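You operate a simulated robot arm through the tools that you are given. There is no shell and no other tool. Be economical: measure what you need, move in short steps, check, and stop when the job is done.

You run a simulated two-armed robot. Do the job below in one go: nothing can be reset, and whatever is moved stays where it is left.

Task
Pick up the carton that says "flasks" from the door end of the titration bench with one hand, pass it to the other hand and put it on the bench in front of the hot plates. Set down upright: carton.

Only the result counts: the job must be done as asked and must still hold three seconds after the hand-in. Knocking over, shifting, dropping, spilling or breaking anything else fails it.

Robot
Two 7-joint arms with two-finger parallel grippers on one trunk, on a base that drives. Base frame: it is fixed to the floor where the robot stands at the start and does not move with it; the origin is under the middle of the robot, x ahead of it, y to its left, z up; the surface under the hand at the start is at about z = 0.85. Units: m, degrees, N and s.
The left shoulder is at the start at [0.07, 0.133, 1.126], the right one opposite. With the tool pointing down near the work surface each hand reaches from about 0.2 to 0.66 m from the robot's upright axis, wherever it stands, measured 20 degrees to its own side. Places, roughly: bench in front of the hot plates (56x19 cm) [-2.8, -2.78, 0.8]. Payload 1.57 kg a hand.
The TCP of each hand is the grasp point between the finger pads, 0.03 m short of the fingertips. In the tool frame z runs along the fingers and y along their closing line. The gripper opens to 0.08 m. The fingers are 0.017 m wide and 0.012 m thick; the gripper's body (0.04 by 0.082 m) begins 0.08 m behind the TCP.
Orientation is told as [roll, pitch, yaw] about the base's x, y, z axes, in that order, counted from this pose: with the fingers straight down and closing along the base's y, the tool's x points along the base's -x, its y along +y and its z along -z.

Tools
- The arms move only by the tool arm_command. It takes "left_deltas", "right_deltas" or both (then of equal length, played together; a hand with none holds still); each is a list of rows, each an object (a shift or turn left out is 0, a gripper value left out holds the last) with "delta_pos": the shift along the base's x, y, z in m, a list of three; "delta_rot": the turn, a rotation vector about the base's x, y, z in degrees, a list of three; "hand": the opening, from 0 (shut) to 1 (fully open). In form: [{"delta_pos": [dx, dy, dz], "delta_rot": [ax, ay, az], "hand": hand}, ...]. A call has 1 to 12 rows; each row is the pose to reach, as a shift and turn from the pose commanded when the call began. A row lasts 0.2 s, in which the tool goes at most 0.05 m and 8.6 degrees; a call with a longer step from one row to the next is refused whole, and so is a gripper value outside its range. A pose out of reach is approached as far as the arm can. The call stops where the force on the tool passes 40 N (or 10 N more than at its start, if that is more) or the arm is blocked; 0.2 s more then pass. The fingers move at their own pace (about 0.153 m/s each) and stop on an object; they squeeze with about 41 N. The grip force told is the motor's: it shows also when the fingers shut on nothing. Time passes only in rows, and 0.2 s behind the last, so rows that repeat a pose let the fingers close. It gives the time, the measured TCP pose, the force on the tool (base axes), the opening and the grip force at its end, in the units of the frame above (readings bear some noise), with the torque about the TCP (base axes, N m) and any sound that the robot's microphone picked up, and new pictures: "show" is both (left out), scene, wrist or none (wrist: the cameras of the hands that moved).
- Cameras (640 x 400 px; columns grow to the right, rows downward): "scene" is now at [0.1264, -0.0242, 1.3436]; the picture's right is [-0.25, -0.97, 0.00], its down [-0.72, 0.19, -0.67] and it looks along [0.65, -0.17, -0.74] (base axes); focal length 270 px, centre (320, 200). "left" rides on the left gripper at [0.072, 0.007, -0.122] in its tool frame; the picture's right is [-0.09, 1.00, 0.00], its down [-0.84, -0.08, -0.54] and it looks along [-0.54, -0.05, 0.84] (tool axes); focal length 238 px, centre (320, 200). "right" rides on the right gripper at [0.072, -0.007, -0.122] in its tool frame; the picture's right is [0.09, 1.00, 0.00], its down [-0.84, 0.08, -0.54] and it looks along [-0.54, 0.05, 0.84] (tool axes); focal length 238 px, centre (320, 200). There is no depth. A picture from a camera that has moved, and an enlarged one, comes with that camera's place and axes in the base frame and with its lens. The place of the scene camera against the robot may be out by one fixed shift of up to 0.012 m in any direction.
- raise_lower(by): slides the trunk up (or, below 0, down) by that many m; the arms and the scene camera ride with it, the base frame stays. It gives what a move gives, with no picture.
- drive_base(legs): drives the robot by 1 to 6 legs, each [ahead, left, turn to the left] in m, m and degrees, along the robot's own axes; the way and the turn of a leg run together, so that a leg with both is an arc; at most 1.5 m and 180 degrees a leg. The arms and the cameras ride along, it lands a little off, and it stops where it bumps. It gives what a move gives, and a new picture of the scene camera.
- head_to(pan, tilt): turns the head with the scene camera to pan (to the left, within 86 degrees either way) and tilt (down, from -29 to 69), counted from straight ahead of the robot. It gives what a move gives, and a new picture of the scene camera.
- close_up(camera, box): a new picture of the part [left, top, right, bottom] of that camera's present view, enlarged. No time passes.
- finish_job(): hands the job in; it is judged then, once.

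Go step by step. Nothing tells you exact positions but the pictures and the camera data: compare them with the known pose of the tool, close in by small moves and look again before you grip or let go. The budget is 120 turns and 260 pictures, counting those below and the enlarged ones. Unless the task says otherwise, let go and move clear before handing in, and close with one line.

The tools are called after ">>>" as a command line: name --argument value ..., lists and objects as JSON in quotes. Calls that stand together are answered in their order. arm_command: Moves the arms, as the interface text tells. Its arguments: {"type":"object","properties":{"left_deltas":{"type":"array"},"right_deltas":{"type":"array"},"show":{"type":"string","enum":["both","scene","wrist","none"]}},"required":[]} The other tools are called the same way: raise_lower (by) slides the trunk up or down; drive_base (legs) drives the base; head_to (pan, tilt) turns the head that bears the scene camera; close_up (camera, box) takes an enlarged picture of a part of a camera's view; finish_job () hands the job in.

At the start:

```text
t: 0.0
left_eef_pos: [0.328, 0.0358, 1.1085]
left_tcp_rot: [0.1, 0.1, 0.0]
left_ft_force: [0.0, -0.7, -0.2]
left_wrist_torque: [0.0, -0.01, 0.0]
left_width: 0.0799
left_grasp_force: 0.1
right_eef_pos: [0.3466, -0.3823, 1.0646]
right_tcp_rot: [0.0, 0.0, 0.0]
right_ft_force: [0.5, -0.4, -0.1]
right_wrist_torque: [-0.02, 0.0, -0.01]
right_width: 0.0798
right_grasp_force: 0.1
trunk travel left (down, up): [-0.7, 0.24]
robot x, y, heading: [0.0006, 0.0006, -0.1]
head pan, tilt: [-14.7, 47.8]
```

scene: 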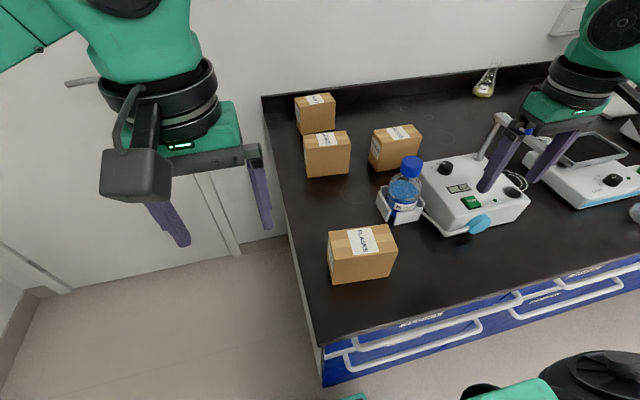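
right: 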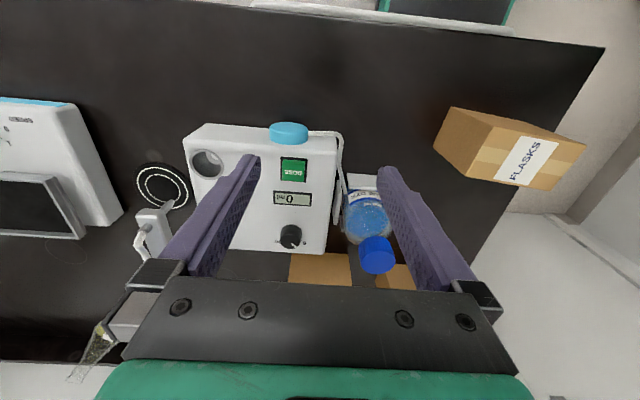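
left: 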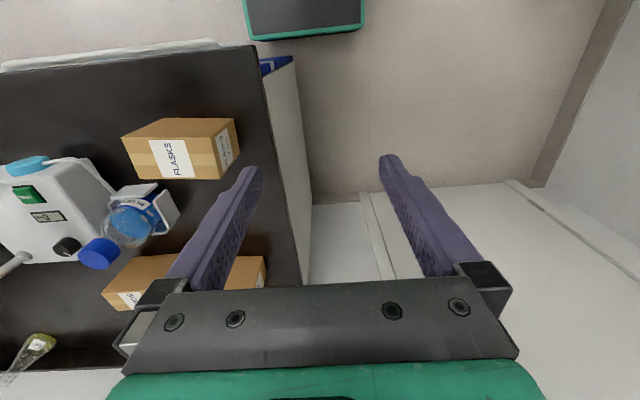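

Four cartons are on the bench end, and the nearest one reads FLASKS. I'll enlarge the view to confirm the labels and get its corners.

>>> close_up --camera "scene" --box '[260, 80, 440, 300]'

>>> close_up --camera "left" --box '[80, 80, 300, 320]'

>>> close_up --camera "right" --box '[400, 60, 620, 220]'

```text
1.82 times, centred on (350, 190) of scene
camera zoom: at [0.1264, -0.0242, 1.3436], right [-0.25, -0.97, 0.0], down [-0.72, 0.19, -0.67], along [0.65, -0.17, -0.74], focal length 492 px, centre (266, 218)
```

zoom: 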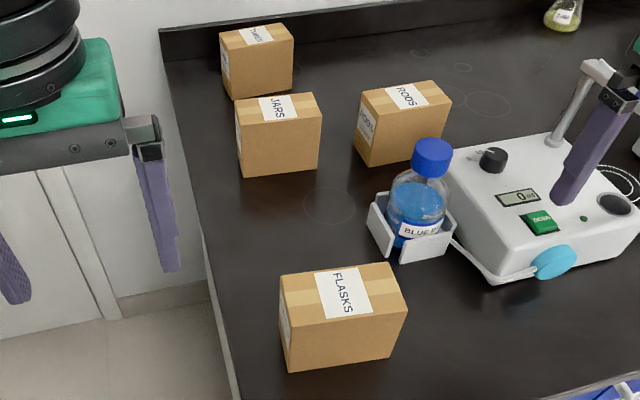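

```text
1.67 times, centred on (190, 200) of left
camera zoom: at [0.2555, 0.043, 1.2303], right [0.09, 1.0, 0.0], down [0.84, -0.08, 0.54], along [0.54, -0.05, -0.84], focal length 397 px, centre (537, 200)
```

zoom: 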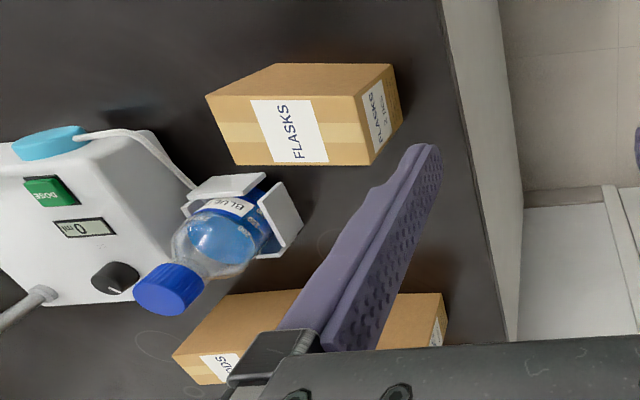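

```text
2.50 times, centred on (510, 140) of right
camera zoom: at [0.2728, -0.3885, 1.1864], right [-0.09, 1.0, 0.0], down [0.84, 0.08, 0.54], along [0.54, 0.05, -0.84], focal length 596 px, centre (-155, 350)
```

zoom: 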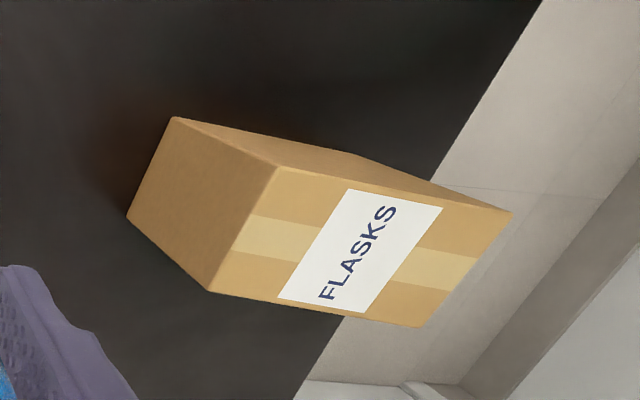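

The carton is about 11 cm (y) × 6 cm (x) × 9 cm, centred near (0.360, -0.157), top z≈0.945, yaw about -5°. I plan for the left hand to grip it tilted at the +y end, then for the right hand to take it vertically near the middle. First I turn the left hand so that it closes along x.

>>> arm_command --left_deltas '[{"delta_rot": [0, 0, -8]}, {"delta_rot": [0, 0, -16]}, {"delta_rot": [0, 0, -24]}, {"delta_rot": [0, 0, -32]}, {"delta_rot": [0, 0, -40]}, {"delta_rot": [0, 0, -48]}, {"delta_rot": [0, 0, -56]}, {"delta_rot": [0, 0, -64]}, {"delta_rot": [0, 0, -72]}, {"delta_rot": [0, 0, -80]}, {"delta_rot": [0, 0, -88]}, {"delta_rot": [0, 0, -95]}]' --show "both"

```text
t: 2.6
left_eef_pos: [0.2275, 0.0067, 1.0889]
left_tcp_rot: [0.0, 0.0, -94.8]
left_ft_force: [0.6, 0.8, 0.5]
left_wrist_torque: [0.01, -0.02, 0.03]
left_width: 0.08
left_grasp_force: 0.0
left hand out of reach, approached as far as the arm can: row 9, 10, 11, 12
right_eef_pos: [0.3461, -0.3818, 1.0628]
right_tcp_rot: [0.0, 0.0, 0.0]
right_ft_force: [0.3, 0.3, 0.7]
right_wrist_torque: [-0.03, 0.0, -0.01]
right_width: 0.08
right_grasp_force: 0.2
trunk travel left (down, up): [-0.7, 0.24]
robot x, y, heading: [0.0028, -0.0009, -0.1]
head pan, tilt: [-14.7, 47.8]
camera scene: at [0.1258, -0.0251, 1.3437], right [-0.25, -0.97, 0.0], down [-0.72, 0.19, -0.67], along [0.65, -0.17, -0.74], focal length 270 px, centre (320, 200)
camera left: at [0.2399, 0.0771, 1.2102], right [0.98, -0.18, 0.0], down [-0.15, -0.83, 0.54], along [-0.1, -0.53, -0.84], focal length 238 px, centre (320, 200)
```

scene: 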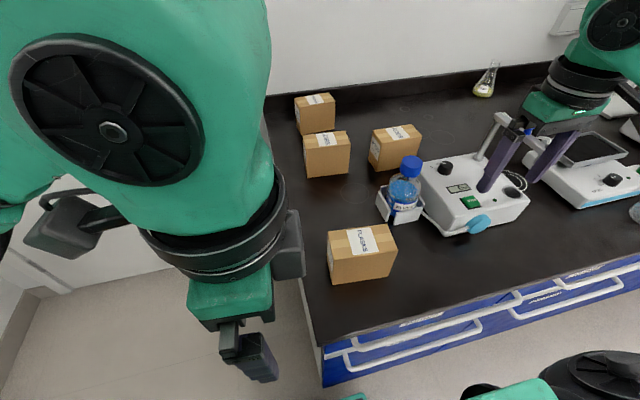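
left: 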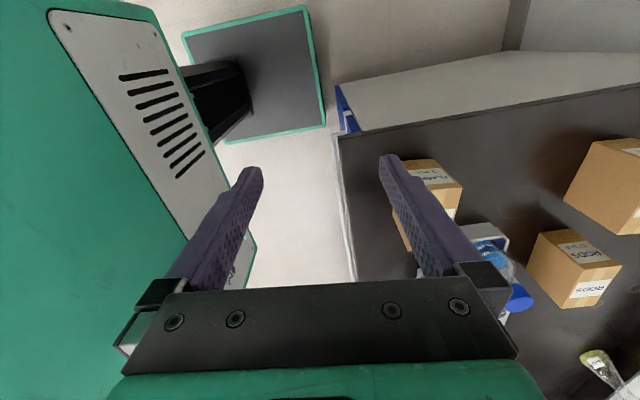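

With the fingers vertical and the yaw at -95, reach is limited. I'll add the tilt (fingers down and toward -y) and see how the arm does.

>>> arm_command --left_deltas '[{"delta_rot": [-8, 0.7, 0], "delta_pos": [0.02, 0.01, 0]}, {"delta_rot": [-16, 1.4, 0], "delta_pos": [0.04, 0.02, 0]}, {"delta_rot": [-24, 2.1, 0], "delta_pos": [0.06, 0.03, 0]}, {"delta_rot": [-32, 2.8, 0], "delta_pos": [0.08, 0.04, 0]}, {"delta_rot": [-40, 3.5, 0], "delta_pos": [0.1, 0.04, 0]}, {"delta_rot": [-40, 3.5, 0], "delta_pos": [0.1, 0.04, 0]}]' --show "scene"

```text
t: 4.0
left_eef_pos: [0.2102, 0.0179, 1.127]
left_tcp_rot: [-0.1, -40.2, -94.9]
left_ft_force: [-0.3, -1.3, -0.7]
left_wrist_torque: [0.03, -0.01, -0.03]
left_width: 0.0804
left_grasp_force: 0.0
left hand out of reach, approached as far as the arm can: row 1, 2, 3, 4, 5, 6
right_eef_pos: [0.3469, -0.3829, 1.0619]
right_tcp_rot: [0.1, 0.1, -0.1]
right_ft_force: [-0.6, 0.0, -0.4]
right_wrist_torque: [0.0, -0.02, 0.0]
right_width: 0.0798
right_grasp_force: 0.2
trunk travel left (down, up): [-0.7, 0.24]
robot x, y, heading: [0.0019, 0.0007, -0.1]
head pan, tilt: [-14.7, 47.8]
camera scene: at [0.1267, -0.0254, 1.3436], right [-0.25, -0.97, 0.0], down [-0.72, 0.19, -0.67], along [0.65, -0.17, -0.74], focal length 270 px, centre (320, 200)
```

scene: 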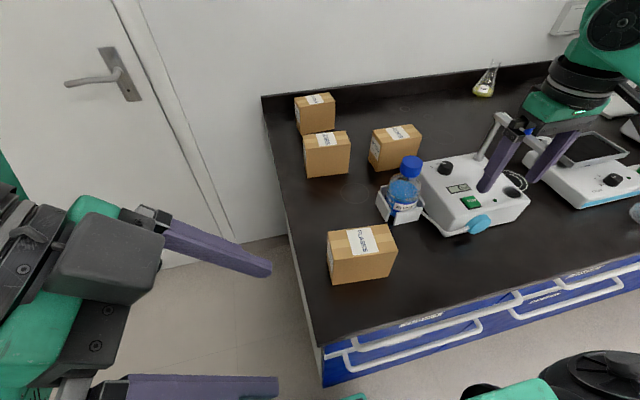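

That orientation isn't reachable from here: with the robot facing +x, the yaw runs out. I'd rather drive round to the door end and face along the carton's length, so I'm unwinding the left wrist first and looking at the space there.

>>> arm_command --left_deltas '[{"delta_rot": [8, -0.7, 0]}, {"delta_rot": [16, -1.4, 0]}, {"delta_rot": [24, -2.1, 0]}, {"delta_rot": [32, -2.8, 0]}, {"delta_rot": [40, -3.5, 0]}]' --show "none"

>>> arm_command --left_deltas '[{"delta_rot": [0, 0, 8]}, {"delta_rot": [0, 0, 16]}, {"delta_rot": [0, 0, 24]}, {"delta_rot": [0, 0, 32]}, {"delta_rot": [0, 0, 40]}, {"delta_rot": [0, 0, 48]}, {"delta_rot": [0, 0, 56]}, {"delta_rot": [0, 0, 64]}, {"delta_rot": [0, 0, 72]}, {"delta_rot": [0, 0, 80]}, {"delta_rot": [0, 0, 88]}, {"delta_rot": [0, 0, 95]}]' --show "none"

>>> head_to --pan 60 --tilt 35

>>> head_to --pan 0 --tilt 60

```text
t: 5.2
left_eef_pos: [0.2081, 0.0204, 1.1304]
left_tcp_rot: [-0.1, 0.2, -95.0]
left_ft_force: [0.1, 0.2, 1.2]
left_wrist_torque: [0.02, -0.01, 0.0]
left_width: 0.0801
left_grasp_force: 0.1
right_eef_pos: [0.346, -0.3823, 1.0636]
right_tcp_rot: [0.1, 0.0, -0.1]
right_ft_force: [-0.7, -0.1, -0.7]
right_wrist_torque: [0.04, -0.02, 0.0]
right_width: 0.08
right_grasp_force: 0.1
trunk travel left (down, up): [-0.7, 0.24]
robot x, y, heading: [0.0021, 0.0024, 0.1]
head pan, tilt: [-14.7, 47.8]
```

```text
t: 7.8
left_eef_pos: [0.2092, 0.0215, 1.1316]
left_tcp_rot: [0.0, -0.1, 0.2]
left_ft_force: [0.1, -0.2, -0.3]
left_wrist_torque: [0.02, -0.01, 0.01]
left_width: 0.0799
left_grasp_force: 0.1
right_eef_pos: [0.3462, -0.382, 1.0644]
right_tcp_rot: [0.0, 0.0, 0.0]
right_ft_force: [0.8, 1.1, -0.5]
right_wrist_torque: [0.04, 0.01, 0.0]
right_width: 0.08
right_grasp_force: 0.1
trunk travel left (down, up): [-0.7, 0.24]
robot x, y, heading: [0.0022, -0.0005, -0.1]
head pan, tilt: [-14.7, 47.8]
```

```text
t: 9.3
left_eef_pos: [0.2107, 0.0219, 1.1319]
left_tcp_rot: [-0.2, 0.3, 0.1]
left_ft_force: [0.3, 0.1, -0.2]
left_wrist_torque: [-0.02, 0.01, -0.01]
left_width: 0.08
left_grasp_force: 0.2
right_eef_pos: [0.3468, -0.3817, 1.0633]
right_tcp_rot: [-0.1, 0.0, -0.1]
right_ft_force: [0.2, -0.3, 0.6]
right_wrist_torque: [-0.02, 0.02, -0.01]
right_width: 0.08
right_grasp_force: 0.1
trunk travel left (down, up): [-0.7, 0.24]
robot x, y, heading: [-0.0009, -0.0022, -0.3]
head pan, tilt: [60.0, 35.0]
camera scene: at [0.1075, 0.0619, 1.3615], right [0.76, -0.66, 0.0], down [-0.38, -0.44, -0.81], along [0.53, 0.61, -0.58], focal length 270 px, centre (320, 200)
```

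scene: 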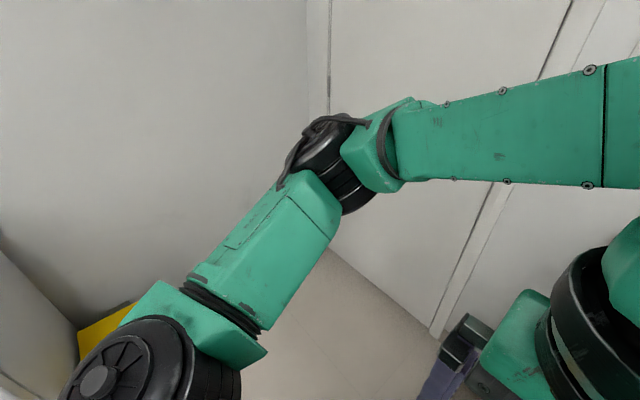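

```text
t: 10.6
left_eef_pos: [0.2094, 0.0216, 1.1315]
left_tcp_rot: [0.0, 0.0, -0.1]
left_ft_force: [0.0, 0.2, -0.1]
left_wrist_torque: [-0.02, 0.02, 0.01]
left_width: 0.0801
left_grasp_force: 0.2
right_eef_pos: [0.3461, -0.3815, 1.063]
right_tcp_rot: [0.1, -0.1, 0.0]
right_ft_force: [-0.3, 0.1, -0.1]
right_wrist_torque: [0.0, 0.0, 0.0]
right_width: 0.0799
right_grasp_force: 0.0
trunk travel left (down, up): [-0.7, 0.24]
robot x, y, heading: [-0.0022, 0.0016, 0.1]
head pan, tilt: [0.0, 60.0]
camera scene: at [0.1166, -0.0041, 1.3281], right [0.0, -1.0, 0.0], down [-0.87, 0.0, -0.5], along [0.5, 0.0, -0.87], focal length 270 px, centre (320, 200)
```

scene: 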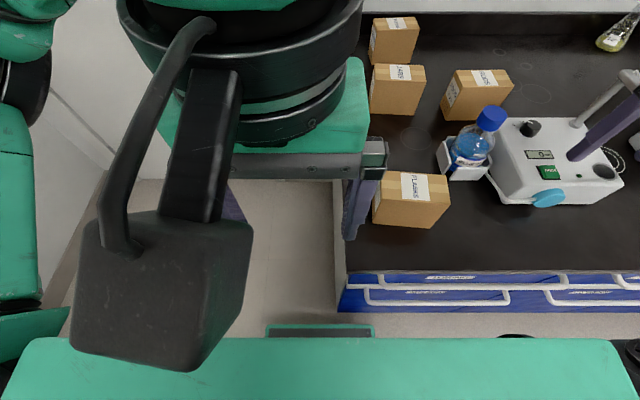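

The bench corner is at about (0.25, -0.05), with free floor toward +y. I'll back off, slide left past the end, turn right to face along the carton, and look again.

>>> drive_base --legs '[[-0.12, 0, 0], [0, 0.5, 0], [0, 0, -90], [0, 0.48, 0]]'

>>> head_to --pan 0 --tilt 45

```text
t: 15.1
left_eef_pos: [0.0883, 0.501, 1.1311]
left_tcp_rot: [-0.1, 0.1, -3.3]
left_ft_force: [0.7, -0.5, 0.2]
left_wrist_torque: [0.01, 0.01, 0.01]
left_width: 0.0799
left_grasp_force: 0.0
right_eef_pos: [0.2006, 0.0892, 1.0639]
right_tcp_rot: [0.0, 0.1, -3.4]
right_ft_force: [0.8, -0.7, -0.6]
right_wrist_torque: [0.02, 0.02, 0.02]
right_width: 0.08
right_grasp_force: 0.0
trunk travel left (down, up): [-0.7, 0.24]
robot x, y, heading: [-0.1258, 0.4916, -3.4]
head pan, tilt: [0.0, 60.0]
stopped in leg 3: the robot was blocked; the commanded pose is now the measured one
camera scene: at [-0.0064, 0.4793, 1.3281], right [-0.06, -1.0, 0.0], down [-0.86, 0.05, -0.5], along [0.5, -0.03, -0.87], focal length 270 px, centre (320, 200)
```

scene: 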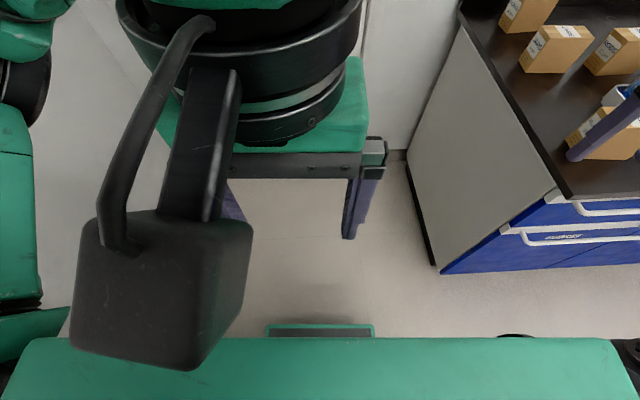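

```text
t: 15.9
left_eef_pos: [0.088, 0.5011, 1.1326]
left_tcp_rot: [-0.1, 0.1, -3.3]
left_ft_force: [0.0, 0.4, 0.4]
left_wrist_torque: [-0.01, 0.02, 0.0]
left_width: 0.0802
left_grasp_force: 0.1
right_eef_pos: [0.2009, 0.0888, 1.0645]
right_tcp_rot: [-0.1, 0.0, -3.4]
right_ft_force: [0.1, 0.2, -0.3]
right_wrist_torque: [0.0, 0.0, -0.01]
right_width: 0.0799
right_grasp_force: 0.0
trunk travel left (down, up): [-0.7, 0.24]
robot x, y, heading: [-0.1214, 0.4903, -3.3]
head pan, tilt: [0.0, 45.0]
camera scene: at [0.0077, 0.4785, 1.3475], right [-0.06, -1.0, 0.0], down [-0.71, 0.04, -0.71], along [0.71, -0.04, -0.71], focal length 270 px, centre (320, 200)
```

scene: 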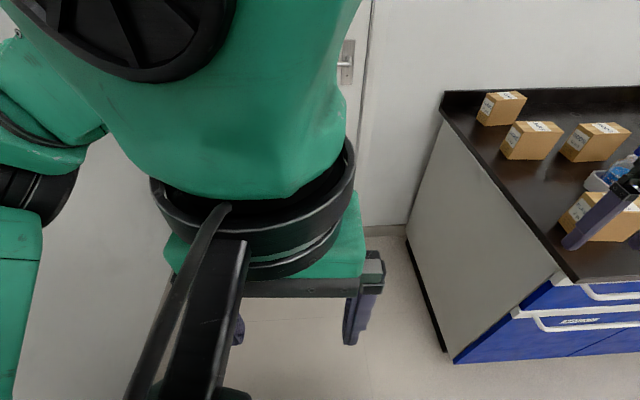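

The turn was blocked by something outside the view. I'm looking to both sides.

>>> head_to --pan -80 --tilt 40

>>> head_to --pan 84 --tilt 40

```text
t: 17.4
left_eef_pos: [0.0907, 0.4991, 1.1307]
left_tcp_rot: [0.0, 0.8, -2.8]
left_ft_force: [-0.2, 0.0, 0.8]
left_wrist_torque: [0.03, -0.01, -0.01]
left_width: 0.0802
left_grasp_force: 0.1
right_eef_pos: [0.2003, 0.0896, 1.0647]
right_tcp_rot: [0.0, 0.0, -3.4]
right_ft_force: [-0.4, 0.2, -0.4]
right_wrist_torque: [-0.01, 0.01, 0.02]
right_width: 0.0799
right_grasp_force: 0.0
trunk travel left (down, up): [-0.7, 0.24]
robot x, y, heading: [-0.1197, 0.4888, -3.5]
head pan, tilt: [-80.0, 40.0]
camera scene: at [-0.0108, 0.4283, 1.3511], right [-0.66, -0.75, 0.0], down [-0.51, 0.45, -0.74], along [0.55, -0.49, -0.68], focal length 270 px, centre (320, 200)
```

scene: 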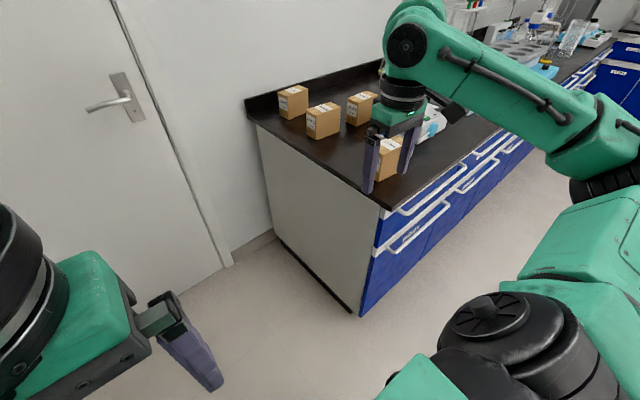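

```text
t: 19.9
left_eef_pos: [0.089, 0.5004, 1.1314]
left_tcp_rot: [-0.2, 0.2, -3.2]
left_ft_force: [-0.1, -0.7, 0.7]
left_wrist_torque: [0.03, -0.04, 0.0]
left_width: 0.0801
left_grasp_force: 0.2
right_eef_pos: [0.2009, 0.0889, 1.0637]
right_tcp_rot: [0.0, 0.0, -3.4]
right_ft_force: [0.0, -0.2, 0.4]
right_wrist_torque: [0.0, 0.0, 0.03]
right_width: 0.0798
right_grasp_force: 0.1
trunk travel left (down, up): [-0.7, 0.24]
robot x, y, heading: [-0.122, 0.4877, -3.2]
head pan, tilt: [84.0, 40.0]
camera scene: at [-0.0114, 0.5427, 1.356], right [0.69, -0.72, 0.0], down [-0.46, -0.44, -0.77], along [0.56, 0.54, -0.63], focal length 270 px, centre (320, 200)
```

scene: 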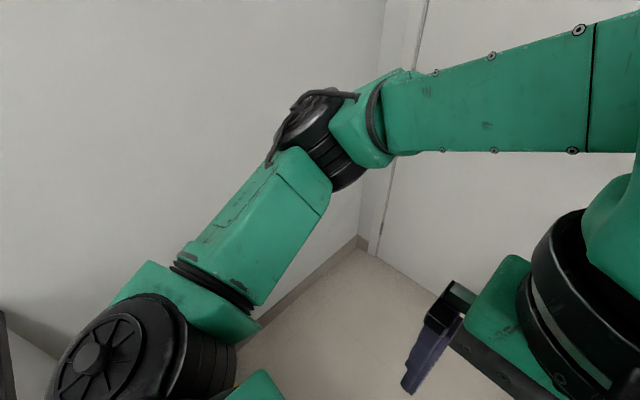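

The right, front and left sides look clear, so it was likely something behind me, perhaps the opposite bench. I'll go forward first to x≈0.3 and turn there, where the hands pass above bench height and clear of the cartons.

>>> drive_base --legs '[[0.42, 0.06, 0], [0, 0, -45], [0, 0, -42]]'

>>> head_to --pan 0 --tilt 50

```text
t: 26.5
left_eef_pos: [0.3274, 0.313, 1.131]
left_tcp_rot: [0.0, 0.2, -89.7]
left_ft_force: [0.3, -0.4, -0.1]
left_wrist_torque: [0.01, 0.0, -0.01]
left_width: 0.0802
left_grasp_force: 0.1
right_eef_pos: [-0.0777, 0.1764, 1.0639]
right_tcp_rot: [0.1, 0.1, -89.9]
right_ft_force: [-0.5, -0.1, -0.3]
right_wrist_torque: [0.01, -0.01, -0.03]
right_width: 0.08
right_grasp_force: 0.0
trunk travel left (down, up): [-0.7, 0.24]
robot x, y, heading: [0.3042, 0.5212, -89.6]
head pan, tilt: [84.0, 40.0]
camera scene: at [0.3681, 0.412, 1.3579], right [-0.66, -0.75, 0.0], down [-0.46, 0.41, -0.79], along [0.59, -0.52, -0.61], focal length 270 px, centre (320, 200)
```

scene: 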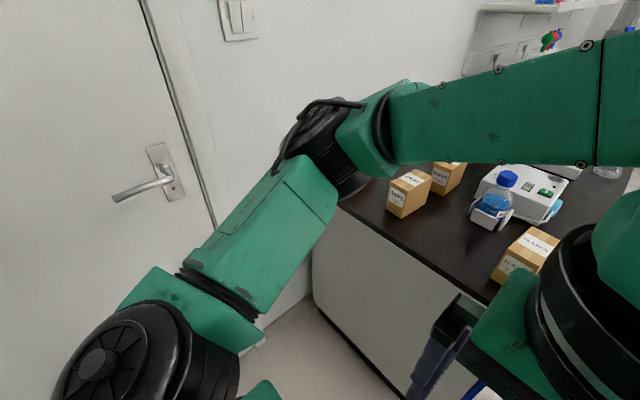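

```text
t: 28.1
left_eef_pos: [0.3275, 0.3138, 1.1314]
left_tcp_rot: [-0.1, 0.2, -89.7]
left_ft_force: [0.9, -0.5, -0.2]
left_wrist_torque: [-0.01, 0.0, 0.04]
left_width: 0.0797
left_grasp_force: 0.1
right_eef_pos: [-0.0784, 0.1768, 1.0646]
right_tcp_rot: [-0.1, 0.1, -90.0]
right_ft_force: [-0.1, 0.6, -0.2]
right_wrist_torque: [0.0, 0.01, -0.02]
right_width: 0.08
right_grasp_force: 0.1
trunk travel left (down, up): [-0.7, 0.24]
robot x, y, heading: [0.3015, 0.5288, -89.9]
head pan, tilt: [0.0, 50.0]
camera scene: at [0.3037, 0.3924, 1.3407], right [-1.0, 0.0, 0.0], down [0.0, 0.77, -0.64], along [0.0, -0.64, -0.77], focal length 270 px, centre (320, 200)
```

scene: 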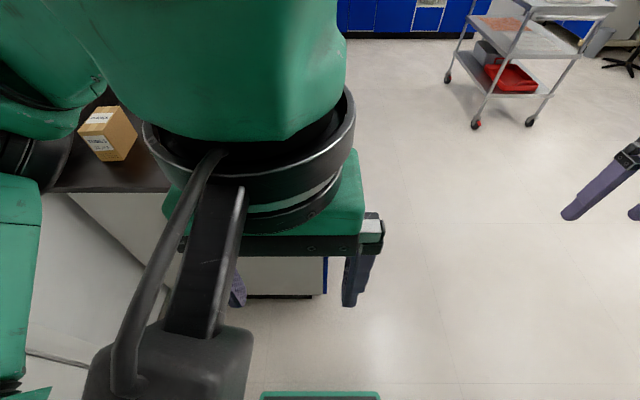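

I'm now facing -y with the carton ahead. I'll drive a little closer, then tilt the left hand 60° (fingers forward and down) toward a point short of the carton's near end.

>>> drive_base --legs '[[0.09, 0, 0]]'

>>> arm_command --left_deltas '[{"delta_pos": [0.006, -0.024, -0.012], "delta_rot": [-7.5, 0.31, -0.6], "hand": 1}, {"delta_pos": [0.012, -0.048, -0.024], "delta_rot": [-15, 0.62, -1.2]}, {"delta_pos": [0.018, -0.072, -0.036], "delta_rot": [-22.5, 0.92, -1.8]}, {"delta_pos": [0.024, -0.096, -0.048], "delta_rot": [-30, 1.23, -2.4]}, {"delta_pos": [0.03, -0.12, -0.06], "delta_rot": [-37.5, 1.54, -3.0]}, {"delta_pos": [0.036, -0.144, -0.072], "delta_rot": [-45, 1.85, -3.6]}, {"delta_pos": [0.042, -0.168, -0.084], "delta_rot": [-52.5, 2.15, -4.2]}, {"delta_pos": [0.045, -0.19, -0.1], "delta_rot": [-60, 2.46, -4.8]}]' --show "both"

```text
t: 29.2
left_eef_pos: [0.3258, 0.2231, 1.1327]
left_tcp_rot: [0.0, 0.0, -89.7]
left_ft_force: [0.4, -0.5, 0.1]
left_wrist_torque: [0.01, 0.0, -0.04]
left_width: 0.0802
left_grasp_force: 0.0
right_eef_pos: [-0.0776, 0.0865, 1.0647]
right_tcp_rot: [0.0, -0.1, -90.0]
right_ft_force: [-1.2, 0.1, -0.3]
right_wrist_torque: [-0.01, 0.03, -0.02]
right_width: 0.0798
right_grasp_force: 0.1
trunk travel left (down, up): [-0.7, 0.24]
robot x, y, heading: [0.3021, 0.431, -89.8]
head pan, tilt: [0.0, 50.0]
camera scene: at [0.3037, 0.3028, 1.3408], right [-1.0, 0.0, 0.0], down [0.0, 0.77, -0.64], along [0.0, -0.64, -0.77], focal length 270 px, centre (320, 200)
```

scene: 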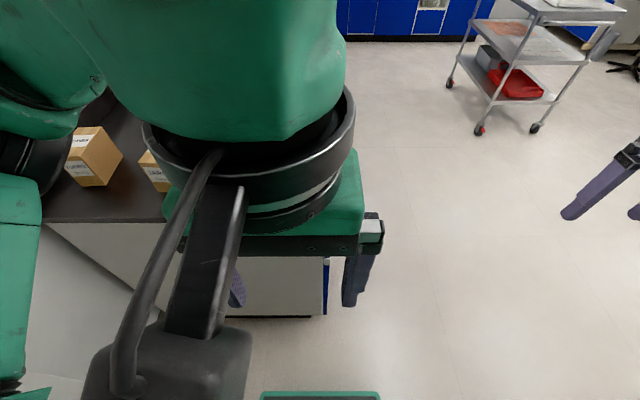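

```text
t: 31.0
left_eef_pos: [0.372, 0.0326, 1.0306]
left_tcp_rot: [0.1, -60.0, -95.2]
left_ft_force: [0.6, 0.3, -0.5]
left_wrist_torque: [-0.02, 0.01, -0.02]
left_width: 0.0801
left_grasp_force: 0.1
right_eef_pos: [-0.0785, 0.0859, 1.0638]
right_tcp_rot: [0.1, -0.1, -90.0]
right_ft_force: [-0.2, 0.2, 0.3]
right_wrist_torque: [-0.01, -0.02, 0.01]
right_width: 0.0802
right_grasp_force: 0.1
trunk travel left (down, up): [-0.7, 0.24]
robot x, y, heading: [0.3041, 0.4331, -89.9]
head pan, tilt: [0.0, 50.0]
camera scene: at [0.3031, 0.3015, 1.3407], right [-1.0, 0.0, 0.0], down [0.0, 0.77, -0.64], along [0.0, -0.64, -0.77], focal length 270 px, centre (320, 200)
camera left: at [0.3912, 0.1727, 1.0299], right [0.99, -0.13, 0.08], down [-0.07, 0.06, 1.0], along [-0.14, -0.99, 0.05], focal length 238 px, centre (320, 200)
```

scene: 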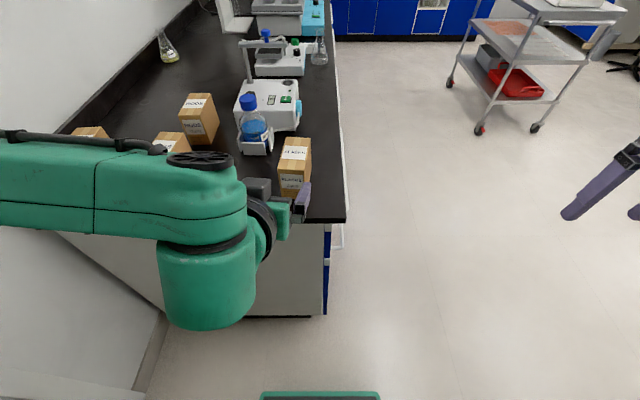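
left: 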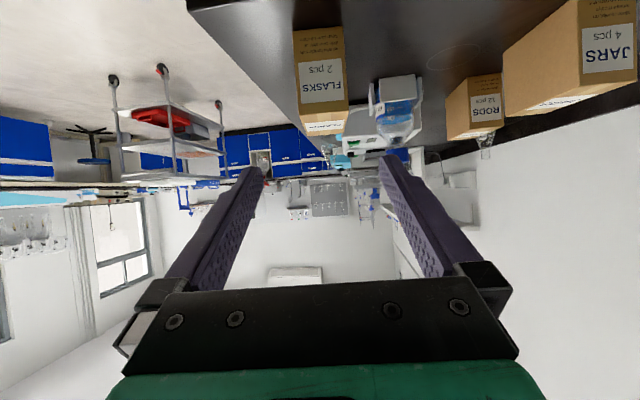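

The left hand took the tilt well. I'll enlarge both views to fix the carton's pose.

>>> close_up --camera "left" --box '[240, 0, 400, 160]'

>>> close_up --camera "scene" --box '[220, 110, 360, 230]'

```text
2.50 times, centred on (320, 80) of left
camera zoom: at [0.3912, 0.1727, 1.0299], right [0.99, -0.13, 0.08], down [-0.07, 0.06, 1.0], along [-0.14, -0.99, 0.05], focal length 596 px, centre (320, 500)
```

zoom: 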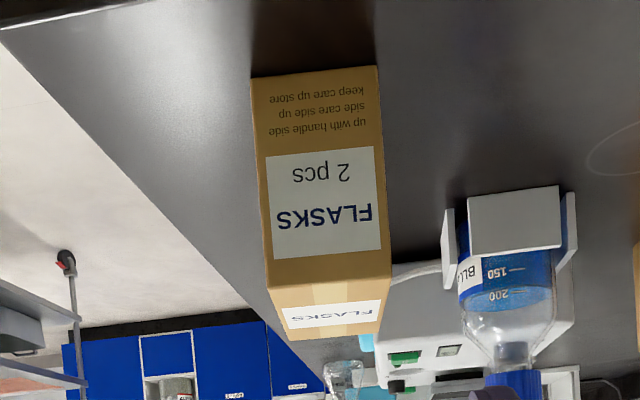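

```text
3.33 times, centred on (290, 170) of scene
camera zoom: at [0.3031, 0.3015, 1.3407], right [-1.0, 0.0, 0.0], down [0.0, 0.77, -0.64], along [0.0, -0.64, -0.77], focal length 902 px, centre (420, 300)
```

zoom: 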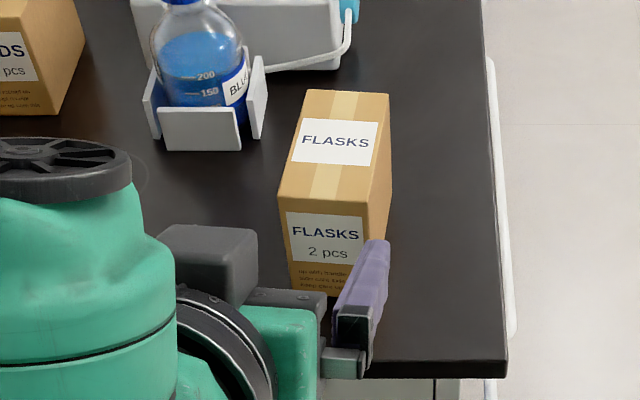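

The carton pose agrees between views: near-end face centre (0.364, -0.103), bench z 0.850, top 0.945. I'm moving in along the finger axis, stopping partway to check clearance.

>>> arm_command --left_deltas '[{"delta_pos": [0, -0.026, -0.033]}, {"delta_pos": [0, -0.051, -0.066]}, {"delta_pos": [-0.003, -0.08, -0.083]}, {"delta_pos": [-0.0055, -0.1115, -0.1006]}, {"delta_pos": [-0.0055, -0.1115, -0.1006]}]'

>>> close_up --camera "scene" --box '[220, 110, 360, 230]'

```text
t: 32.2
left_eef_pos: [0.3675, -0.0783, 0.9312]
left_tcp_rot: [0.0, -59.9, -95.2]
left_ft_force: [0.3, -0.6, -0.4]
left_wrist_torque: [0.0, 0.0, -0.03]
left_width: 0.0802
left_grasp_force: 0.0
right_eef_pos: [-0.0766, 0.0867, 1.064]
right_tcp_rot: [0.0, -0.2, -90.0]
right_ft_force: [-0.1, -0.6, 0.5]
right_wrist_torque: [0.02, -0.01, 0.02]
right_width: 0.0801
right_grasp_force: 0.0
trunk travel left (down, up): [-0.7, 0.24]
robot x, y, heading: [0.3042, 0.4371, -89.9]
head pan, tilt: [0.0, 50.0]
camera scene: at [0.3036, 0.3023, 1.3407], right [-1.0, 0.0, 0.0], down [0.0, 0.77, -0.64], along [0.0, -0.64, -0.77], focal length 270 px, centre (320, 200)
camera left: at [0.3871, 0.0624, 0.9292], right [0.99, -0.14, 0.08], down [-0.07, 0.06, 1.0], along [-0.14, -0.99, 0.05], focal length 238 px, centre (320, 200)
```

scene: 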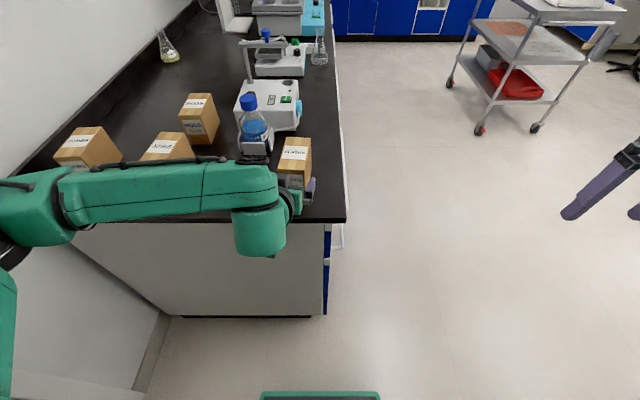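
left: 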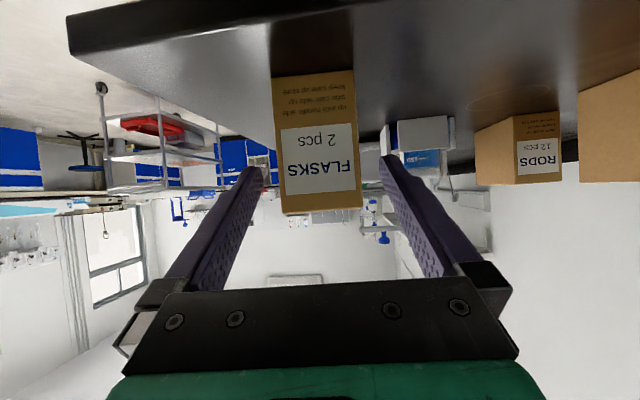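

```text
3.33 times, centred on (290, 170) of scene
camera zoom: at [0.3036, 0.3023, 1.3407], right [-1.0, 0.0, 0.0], down [0.0, 0.77, -0.64], along [0.0, -0.64, -0.77], focal length 902 px, centre (420, 300)
```

zoom: 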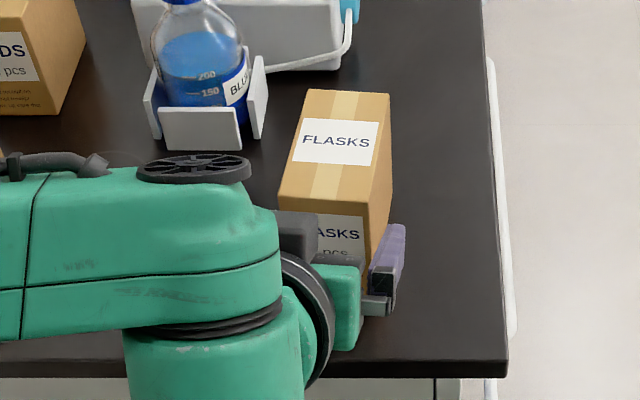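

The fingers straddle the carton evenly. I'll advance the last 5 cm and close.

>>> arm_command --left_deltas '[{"delta_pos": [-0.0022, -0.0218, -0.0131]}, {"delta_pos": [-0.0045, -0.0437, -0.0262]}, {"delta_pos": [-0.0045, -0.0437, -0.0262]}]'

```text
t: 33.0
left_eef_pos: [0.3621, -0.122, 0.9023]
left_tcp_rot: [-0.2, -59.9, -95.2]
left_ft_force: [-0.3, 0.4, -0.1]
left_wrist_torque: [-0.03, -0.03, -0.03]
left_width: 0.0801
left_grasp_force: 0.0
right_eef_pos: [-0.0786, 0.0859, 1.0647]
right_tcp_rot: [0.1, -0.2, -90.0]
right_ft_force: [0.1, 0.4, 0.0]
right_wrist_torque: [0.01, 0.01, 0.01]
right_width: 0.0802
right_grasp_force: 0.1
trunk travel left (down, up): [-0.7, 0.24]
robot x, y, heading: [0.3031, 0.4344, -89.9]
head pan, tilt: [0.0, 50.0]
camera scene: at [0.3037, 0.302, 1.3407], right [-1.0, 0.0, 0.0], down [0.0, 0.77, -0.64], along [0.0, -0.64, -0.77], focal length 270 px, centre (320, 200)
camera left: at [0.3822, 0.0185, 0.9015], right [0.99, -0.14, 0.08], down [-0.07, 0.06, 1.0], along [-0.14, -0.99, 0.05], focal length 238 px, centre (320, 200)
```

scene: 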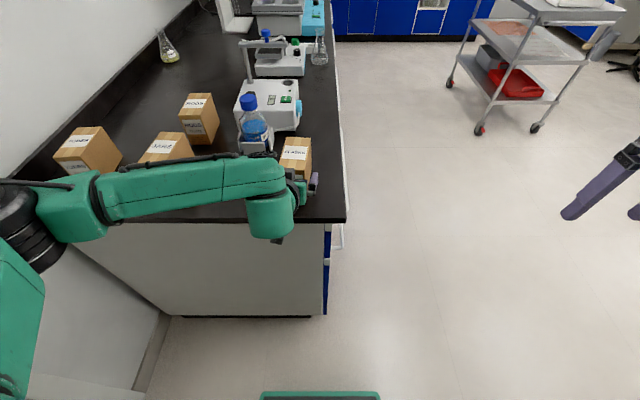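
left: 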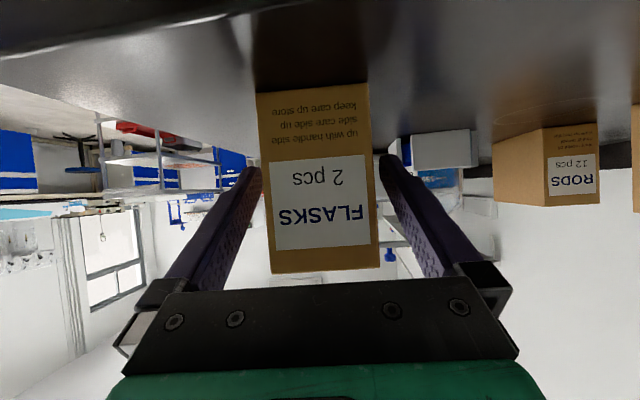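

The hand is in position and the carton is centred between the fingers. I'll close and lift a few centimetres.

>>> arm_command --left_deltas '[{"hand": 0}, {"hand": 0}, {"hand": 0}, {"hand": 0}]' --show "none"

>>> arm_command --left_deltas '[{"delta_pos": [0, 0, 0.015]}, {"delta_pos": [0, 0, 0.03]}, {"delta_pos": [0, 0, 0.05]}, {"delta_pos": [0, 0, 0.05]}]'

```text
t: 34.0
left_eef_pos: [0.3638, -0.1226, 0.9019]
left_tcp_rot: [0.0, -59.9, -95.1]
left_ft_force: [-1.0, -0.2, 0.1]
left_wrist_torque: [-0.11, 0.11, -0.06]
left_width: 0.0577
left_grasp_force: 40.7
right_eef_pos: [-0.0779, 0.0854, 1.0645]
right_tcp_rot: [0.1, -0.1, -89.9]
right_ft_force: [0.4, 0.2, -0.3]
right_wrist_torque: [0.0, 0.02, -0.03]
right_width: 0.0799
right_grasp_force: 0.1
trunk travel left (down, up): [-0.7, 0.24]
robot x, y, heading: [0.3007, 0.4353, -89.7]
head pan, tilt: [0.0, 50.0]
```

```text
t: 35.0
left_eef_pos: [0.3627, -0.1232, 0.956]
left_tcp_rot: [0.1, -59.8, -95.1]
left_ft_force: [-0.5, -0.4, -3.8]
left_wrist_torque: [0.1, -0.02, -0.01]
left_width: 0.058
left_grasp_force: 40.8
right_eef_pos: [-0.0776, 0.0857, 1.0645]
right_tcp_rot: [-0.1, 0.0, -90.0]
right_ft_force: [-0.5, -0.2, 0.2]
right_wrist_torque: [-0.03, -0.02, -0.01]
right_width: 0.0797
right_grasp_force: 0.0
trunk travel left (down, up): [-0.7, 0.24]
robot x, y, heading: [0.3009, 0.4336, -89.8]
head pan, tilt: [0.0, 50.0]
camera scene: at [0.3037, 0.301, 1.3406], right [-1.0, 0.0, 0.0], down [0.0, 0.77, -0.64], along [0.0, -0.64, -0.77], focal length 270 px, centre (320, 200)
camera left: at [0.3812, 0.0171, 0.9537], right [0.99, -0.13, 0.08], down [-0.07, 0.05, 1.0], along [-0.14, -0.99, 0.04], focal length 238 px, centre (320, 200)
```

scene: 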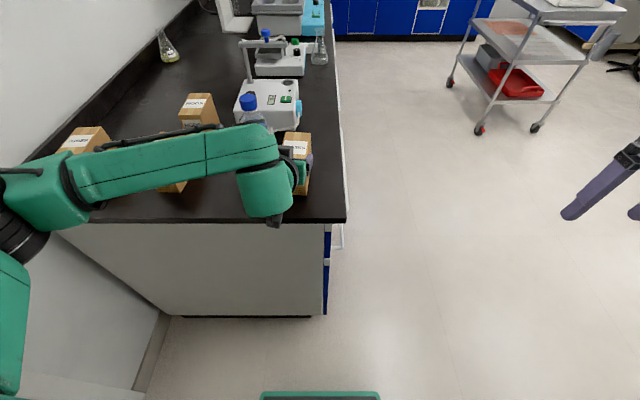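
left: 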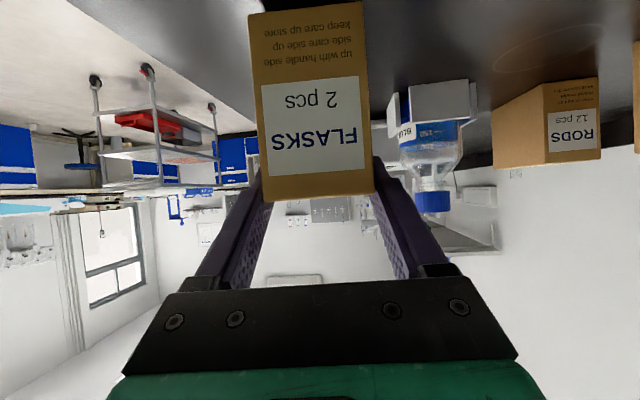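

The carton seems to have moved relative to the fingers during the lift. I'm taking a closer look.

>>> close_up --camera "scene" --box '[230, 90, 360, 220]'

>>> close_up --camera "left" --box '[200, 0, 440, 240]'

```text
3.08 times, centred on (295, 155) of scene
camera zoom: at [0.3037, 0.301, 1.3406], right [-1.0, 0.0, 0.0], down [0.0, 0.77, -0.64], along [0.0, -0.64, -0.77], focal length 832 px, centre (397, 338)
```

zoom: 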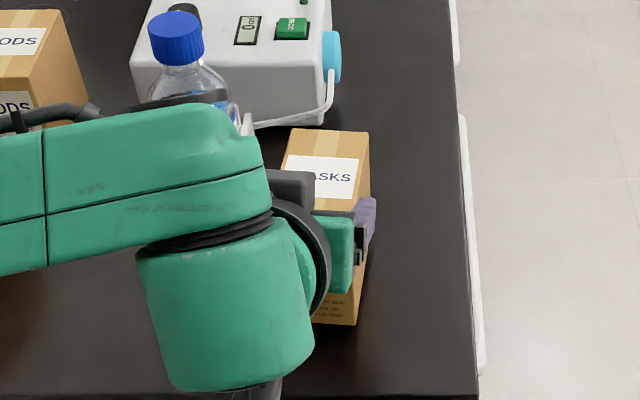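

```text
1.67 times, centred on (320, 120) of left
camera zoom: at [0.3812, 0.0171, 0.9537], right [0.99, -0.13, 0.08], down [-0.07, 0.05, 1.0], along [-0.14, -0.99, 0.04], focal length 397 px, centre (320, 333)
```

zoom: 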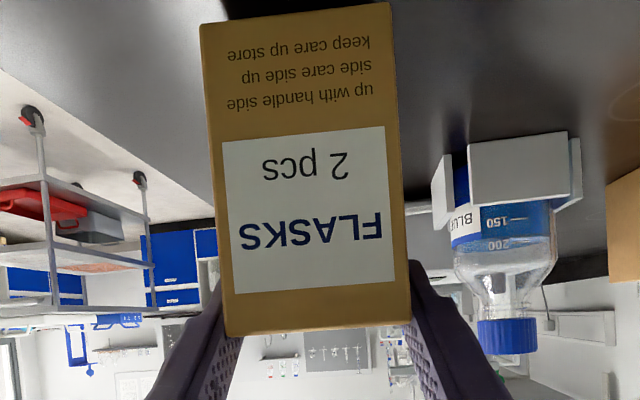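

The carton looks level, but it rose only about 1.5 cm while the hand rose 5 cm, so it slid in the fingers. I'll wait a moment to see whether it is still slipping.

>>> arm_command --left_deltas '[{"hand": 0}, {"hand": 0}, {"hand": 0}]' --show "wrist"

>>> close_up --camera "left" --box '[200, 0, 440, 240]'

```text
t: 35.8
left_eef_pos: [0.3609, -0.1229, 0.9551]
left_tcp_rot: [0.0, -59.8, -95.1]
left_ft_force: [-0.6, -0.6, -3.1]
left_wrist_torque: [0.1, 0.0, 0.03]
left_width: 0.0581
left_grasp_force: 40.9
right_eef_pos: [-0.078, 0.0859, 1.0633]
right_tcp_rot: [0.0, 0.0, -90.0]
right_ft_force: [-0.5, 0.4, -0.1]
right_wrist_torque: [-0.02, 0.0, 0.04]
right_width: 0.08
right_grasp_force: 0.1
trunk travel left (down, up): [-0.7, 0.24]
robot x, y, heading: [0.3043, 0.4328, -89.8]
head pan, tilt: [0.0, 50.0]
camera left: at [0.3813, 0.0168, 0.9535], right [0.99, -0.13, 0.08], down [-0.07, 0.05, 1.0], along [-0.14, -0.99, 0.04], focal length 238 px, centre (320, 200)
```

left: 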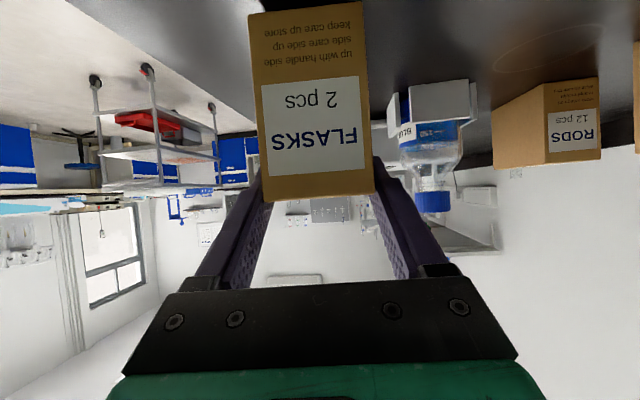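

```text
1.67 times, centred on (320, 120) of left
camera zoom: at [0.3813, 0.0168, 0.9535], right [0.99, -0.13, 0.08], down [-0.07, 0.05, 1.0], along [-0.14, -0.99, 0.04], focal length 397 px, centre (320, 333)
```

zoom: 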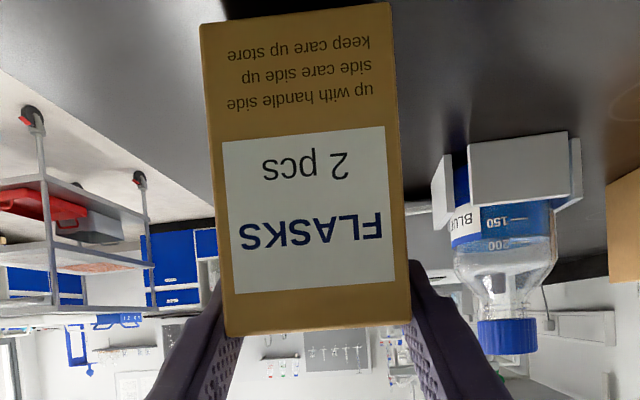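

It is stable now: the bottom is about 1.3 cm above the bench, and the fingers hold only the top edge. I'll lower it back onto the bench and re-grip deeper.

>>> arm_command --left_deltas '[{"delta_pos": [0, 0, -0.005]}, {"delta_pos": [0, 0, -0.009]}, {"delta_pos": [0, 0, -0.013]}, {"delta_pos": [0, 0, -0.013]}]' --show "wrist"

>>> close_up --camera "scene" --box '[230, 90, 360, 220]'

```text
t: 36.8
left_eef_pos: [0.3616, -0.1241, 0.9419]
left_tcp_rot: [0.0, -59.9, -95.1]
left_ft_force: [0.1, -1.1, -1.5]
left_wrist_torque: [0.03, 0.02, 0.05]
left_width: 0.0577
left_grasp_force: 40.5
right_eef_pos: [-0.0782, 0.0858, 1.0624]
right_tcp_rot: [0.1, 0.0, -89.9]
right_ft_force: [-0.3, -0.5, 0.3]
right_wrist_torque: [0.01, 0.04, -0.03]
right_width: 0.0799
right_grasp_force: 0.0
trunk travel left (down, up): [-0.7, 0.24]
robot x, y, heading: [0.3046, 0.4305, -89.8]
head pan, tilt: [0.0, 50.0]
camera left: at [0.3812, 0.0166, 0.9403], right [0.99, -0.13, 0.08], down [-0.07, 0.06, 1.0], along [-0.14, -0.99, 0.04], focal length 238 px, centre (320, 200)
```

left: 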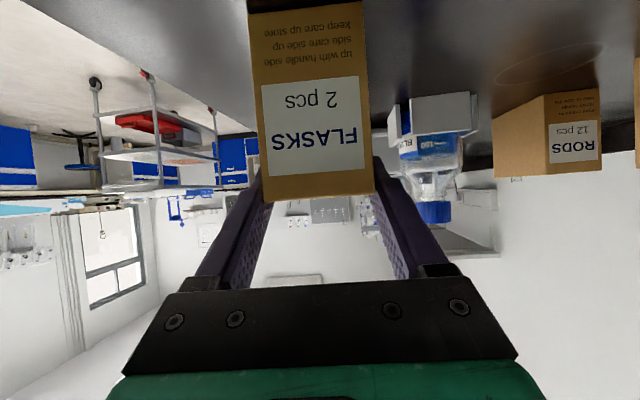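

```text
3.08 times, centred on (295, 155) of scene
camera zoom: at [0.3037, 0.3009, 1.3406], right [-1.0, 0.0, 0.0], down [0.0, 0.77, -0.64], along [0.0, -0.64, -0.77], focal length 832 px, centre (397, 338)
```

zoom: 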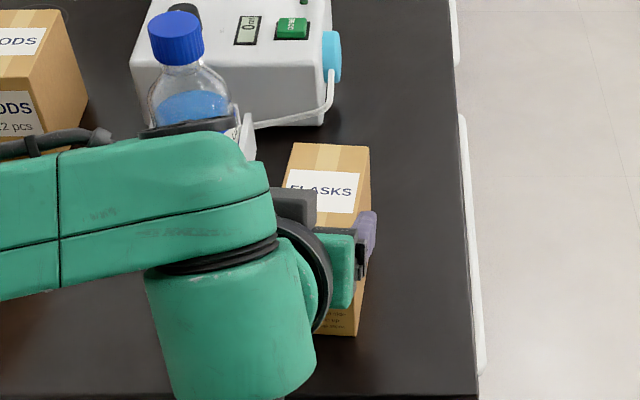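

It is down on the bench. I'll open, lower the fingers about 5 cm further along the sides, and look.

>>> arm_command --left_deltas '[{"hand": 1}, {"hand": 1}, {"hand": 1}]' --show "none"

>>> arm_command --left_deltas '[{"delta_pos": [0, 0, -0.02]}, {"delta_pos": [0, -0.003, -0.04]}, {"delta_pos": [0, -0.005, -0.052]}, {"delta_pos": [0, -0.005, -0.052]}]'

>>> close_up --camera "scene" --box '[230, 90, 360, 220]'

```text
t: 37.6
left_eef_pos: [0.3614, -0.1224, 0.942]
left_tcp_rot: [0.0, -59.9, -95.1]
left_ft_force: [-0.3, 0.2, -0.3]
left_wrist_torque: [-0.04, -0.02, -0.03]
left_width: 0.0804
left_grasp_force: 0.1
right_eef_pos: [-0.0777, 0.085, 1.0643]
right_tcp_rot: [0.0, -0.1, -89.9]
right_ft_force: [0.3, -0.1, -0.8]
right_wrist_torque: [0.02, 0.01, -0.01]
right_width: 0.08
right_grasp_force: 0.0
trunk travel left (down, up): [-0.7, 0.24]
robot x, y, heading: [0.3058, 0.4329, -90.0]
head pan, tilt: [0.0, 50.0]
```

```text
t: 38.6
left_eef_pos: [0.3603, -0.1282, 0.8893]
left_tcp_rot: [-0.1, -59.7, -95.1]
left_ft_force: [-0.5, 0.5, 1.0]
left_wrist_torque: [0.01, 0.01, 0.01]
left_width: 0.08
left_grasp_force: 0.1
right_eef_pos: [-0.0773, 0.0857, 1.0637]
right_tcp_rot: [0.0, -0.1, -90.0]
right_ft_force: [1.3, -0.1, 0.0]
right_wrist_torque: [0.01, 0.02, 0.02]
right_width: 0.08
right_grasp_force: 0.1
trunk travel left (down, up): [-0.7, 0.24]
robot x, y, heading: [0.3047, 0.4306, -89.8]
head pan, tilt: [0.0, 50.0]
camera scene: at [0.3036, 0.3016, 1.3407], right [-1.0, 0.0, 0.0], down [0.0, 0.77, -0.64], along [0.0, -0.64, -0.77], focal length 270 px, centre (320, 200)
camera left: at [0.3803, 0.0118, 0.8886], right [0.99, -0.13, 0.08], down [-0.07, 0.06, 1.0], along [-0.14, -0.99, 0.04], focal length 238 px, centre (320, 200)
```

scene: 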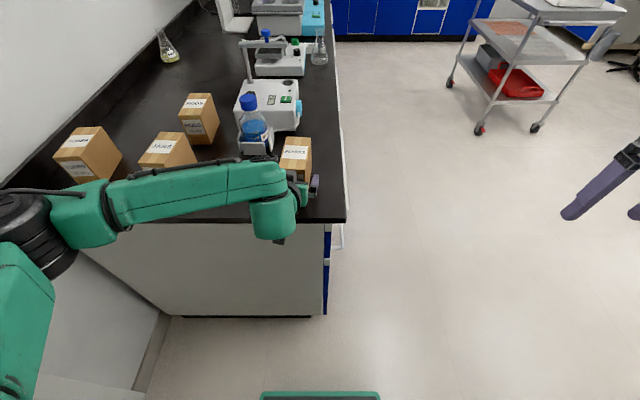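
left: 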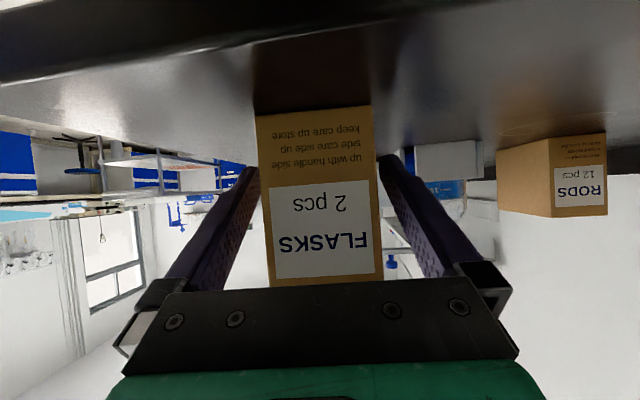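

```text
3.08 times, centred on (295, 155) of scene
camera zoom: at [0.3036, 0.3016, 1.3407], right [-1.0, 0.0, 0.0], down [0.0, 0.77, -0.64], along [0.0, -0.64, -0.77], focal length 832 px, centre (397, 338)
```

zoom: 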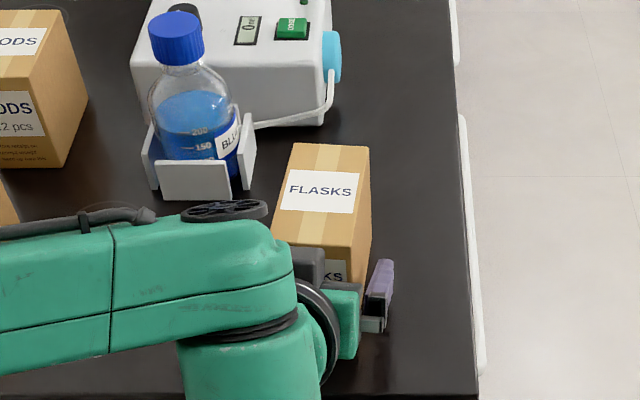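

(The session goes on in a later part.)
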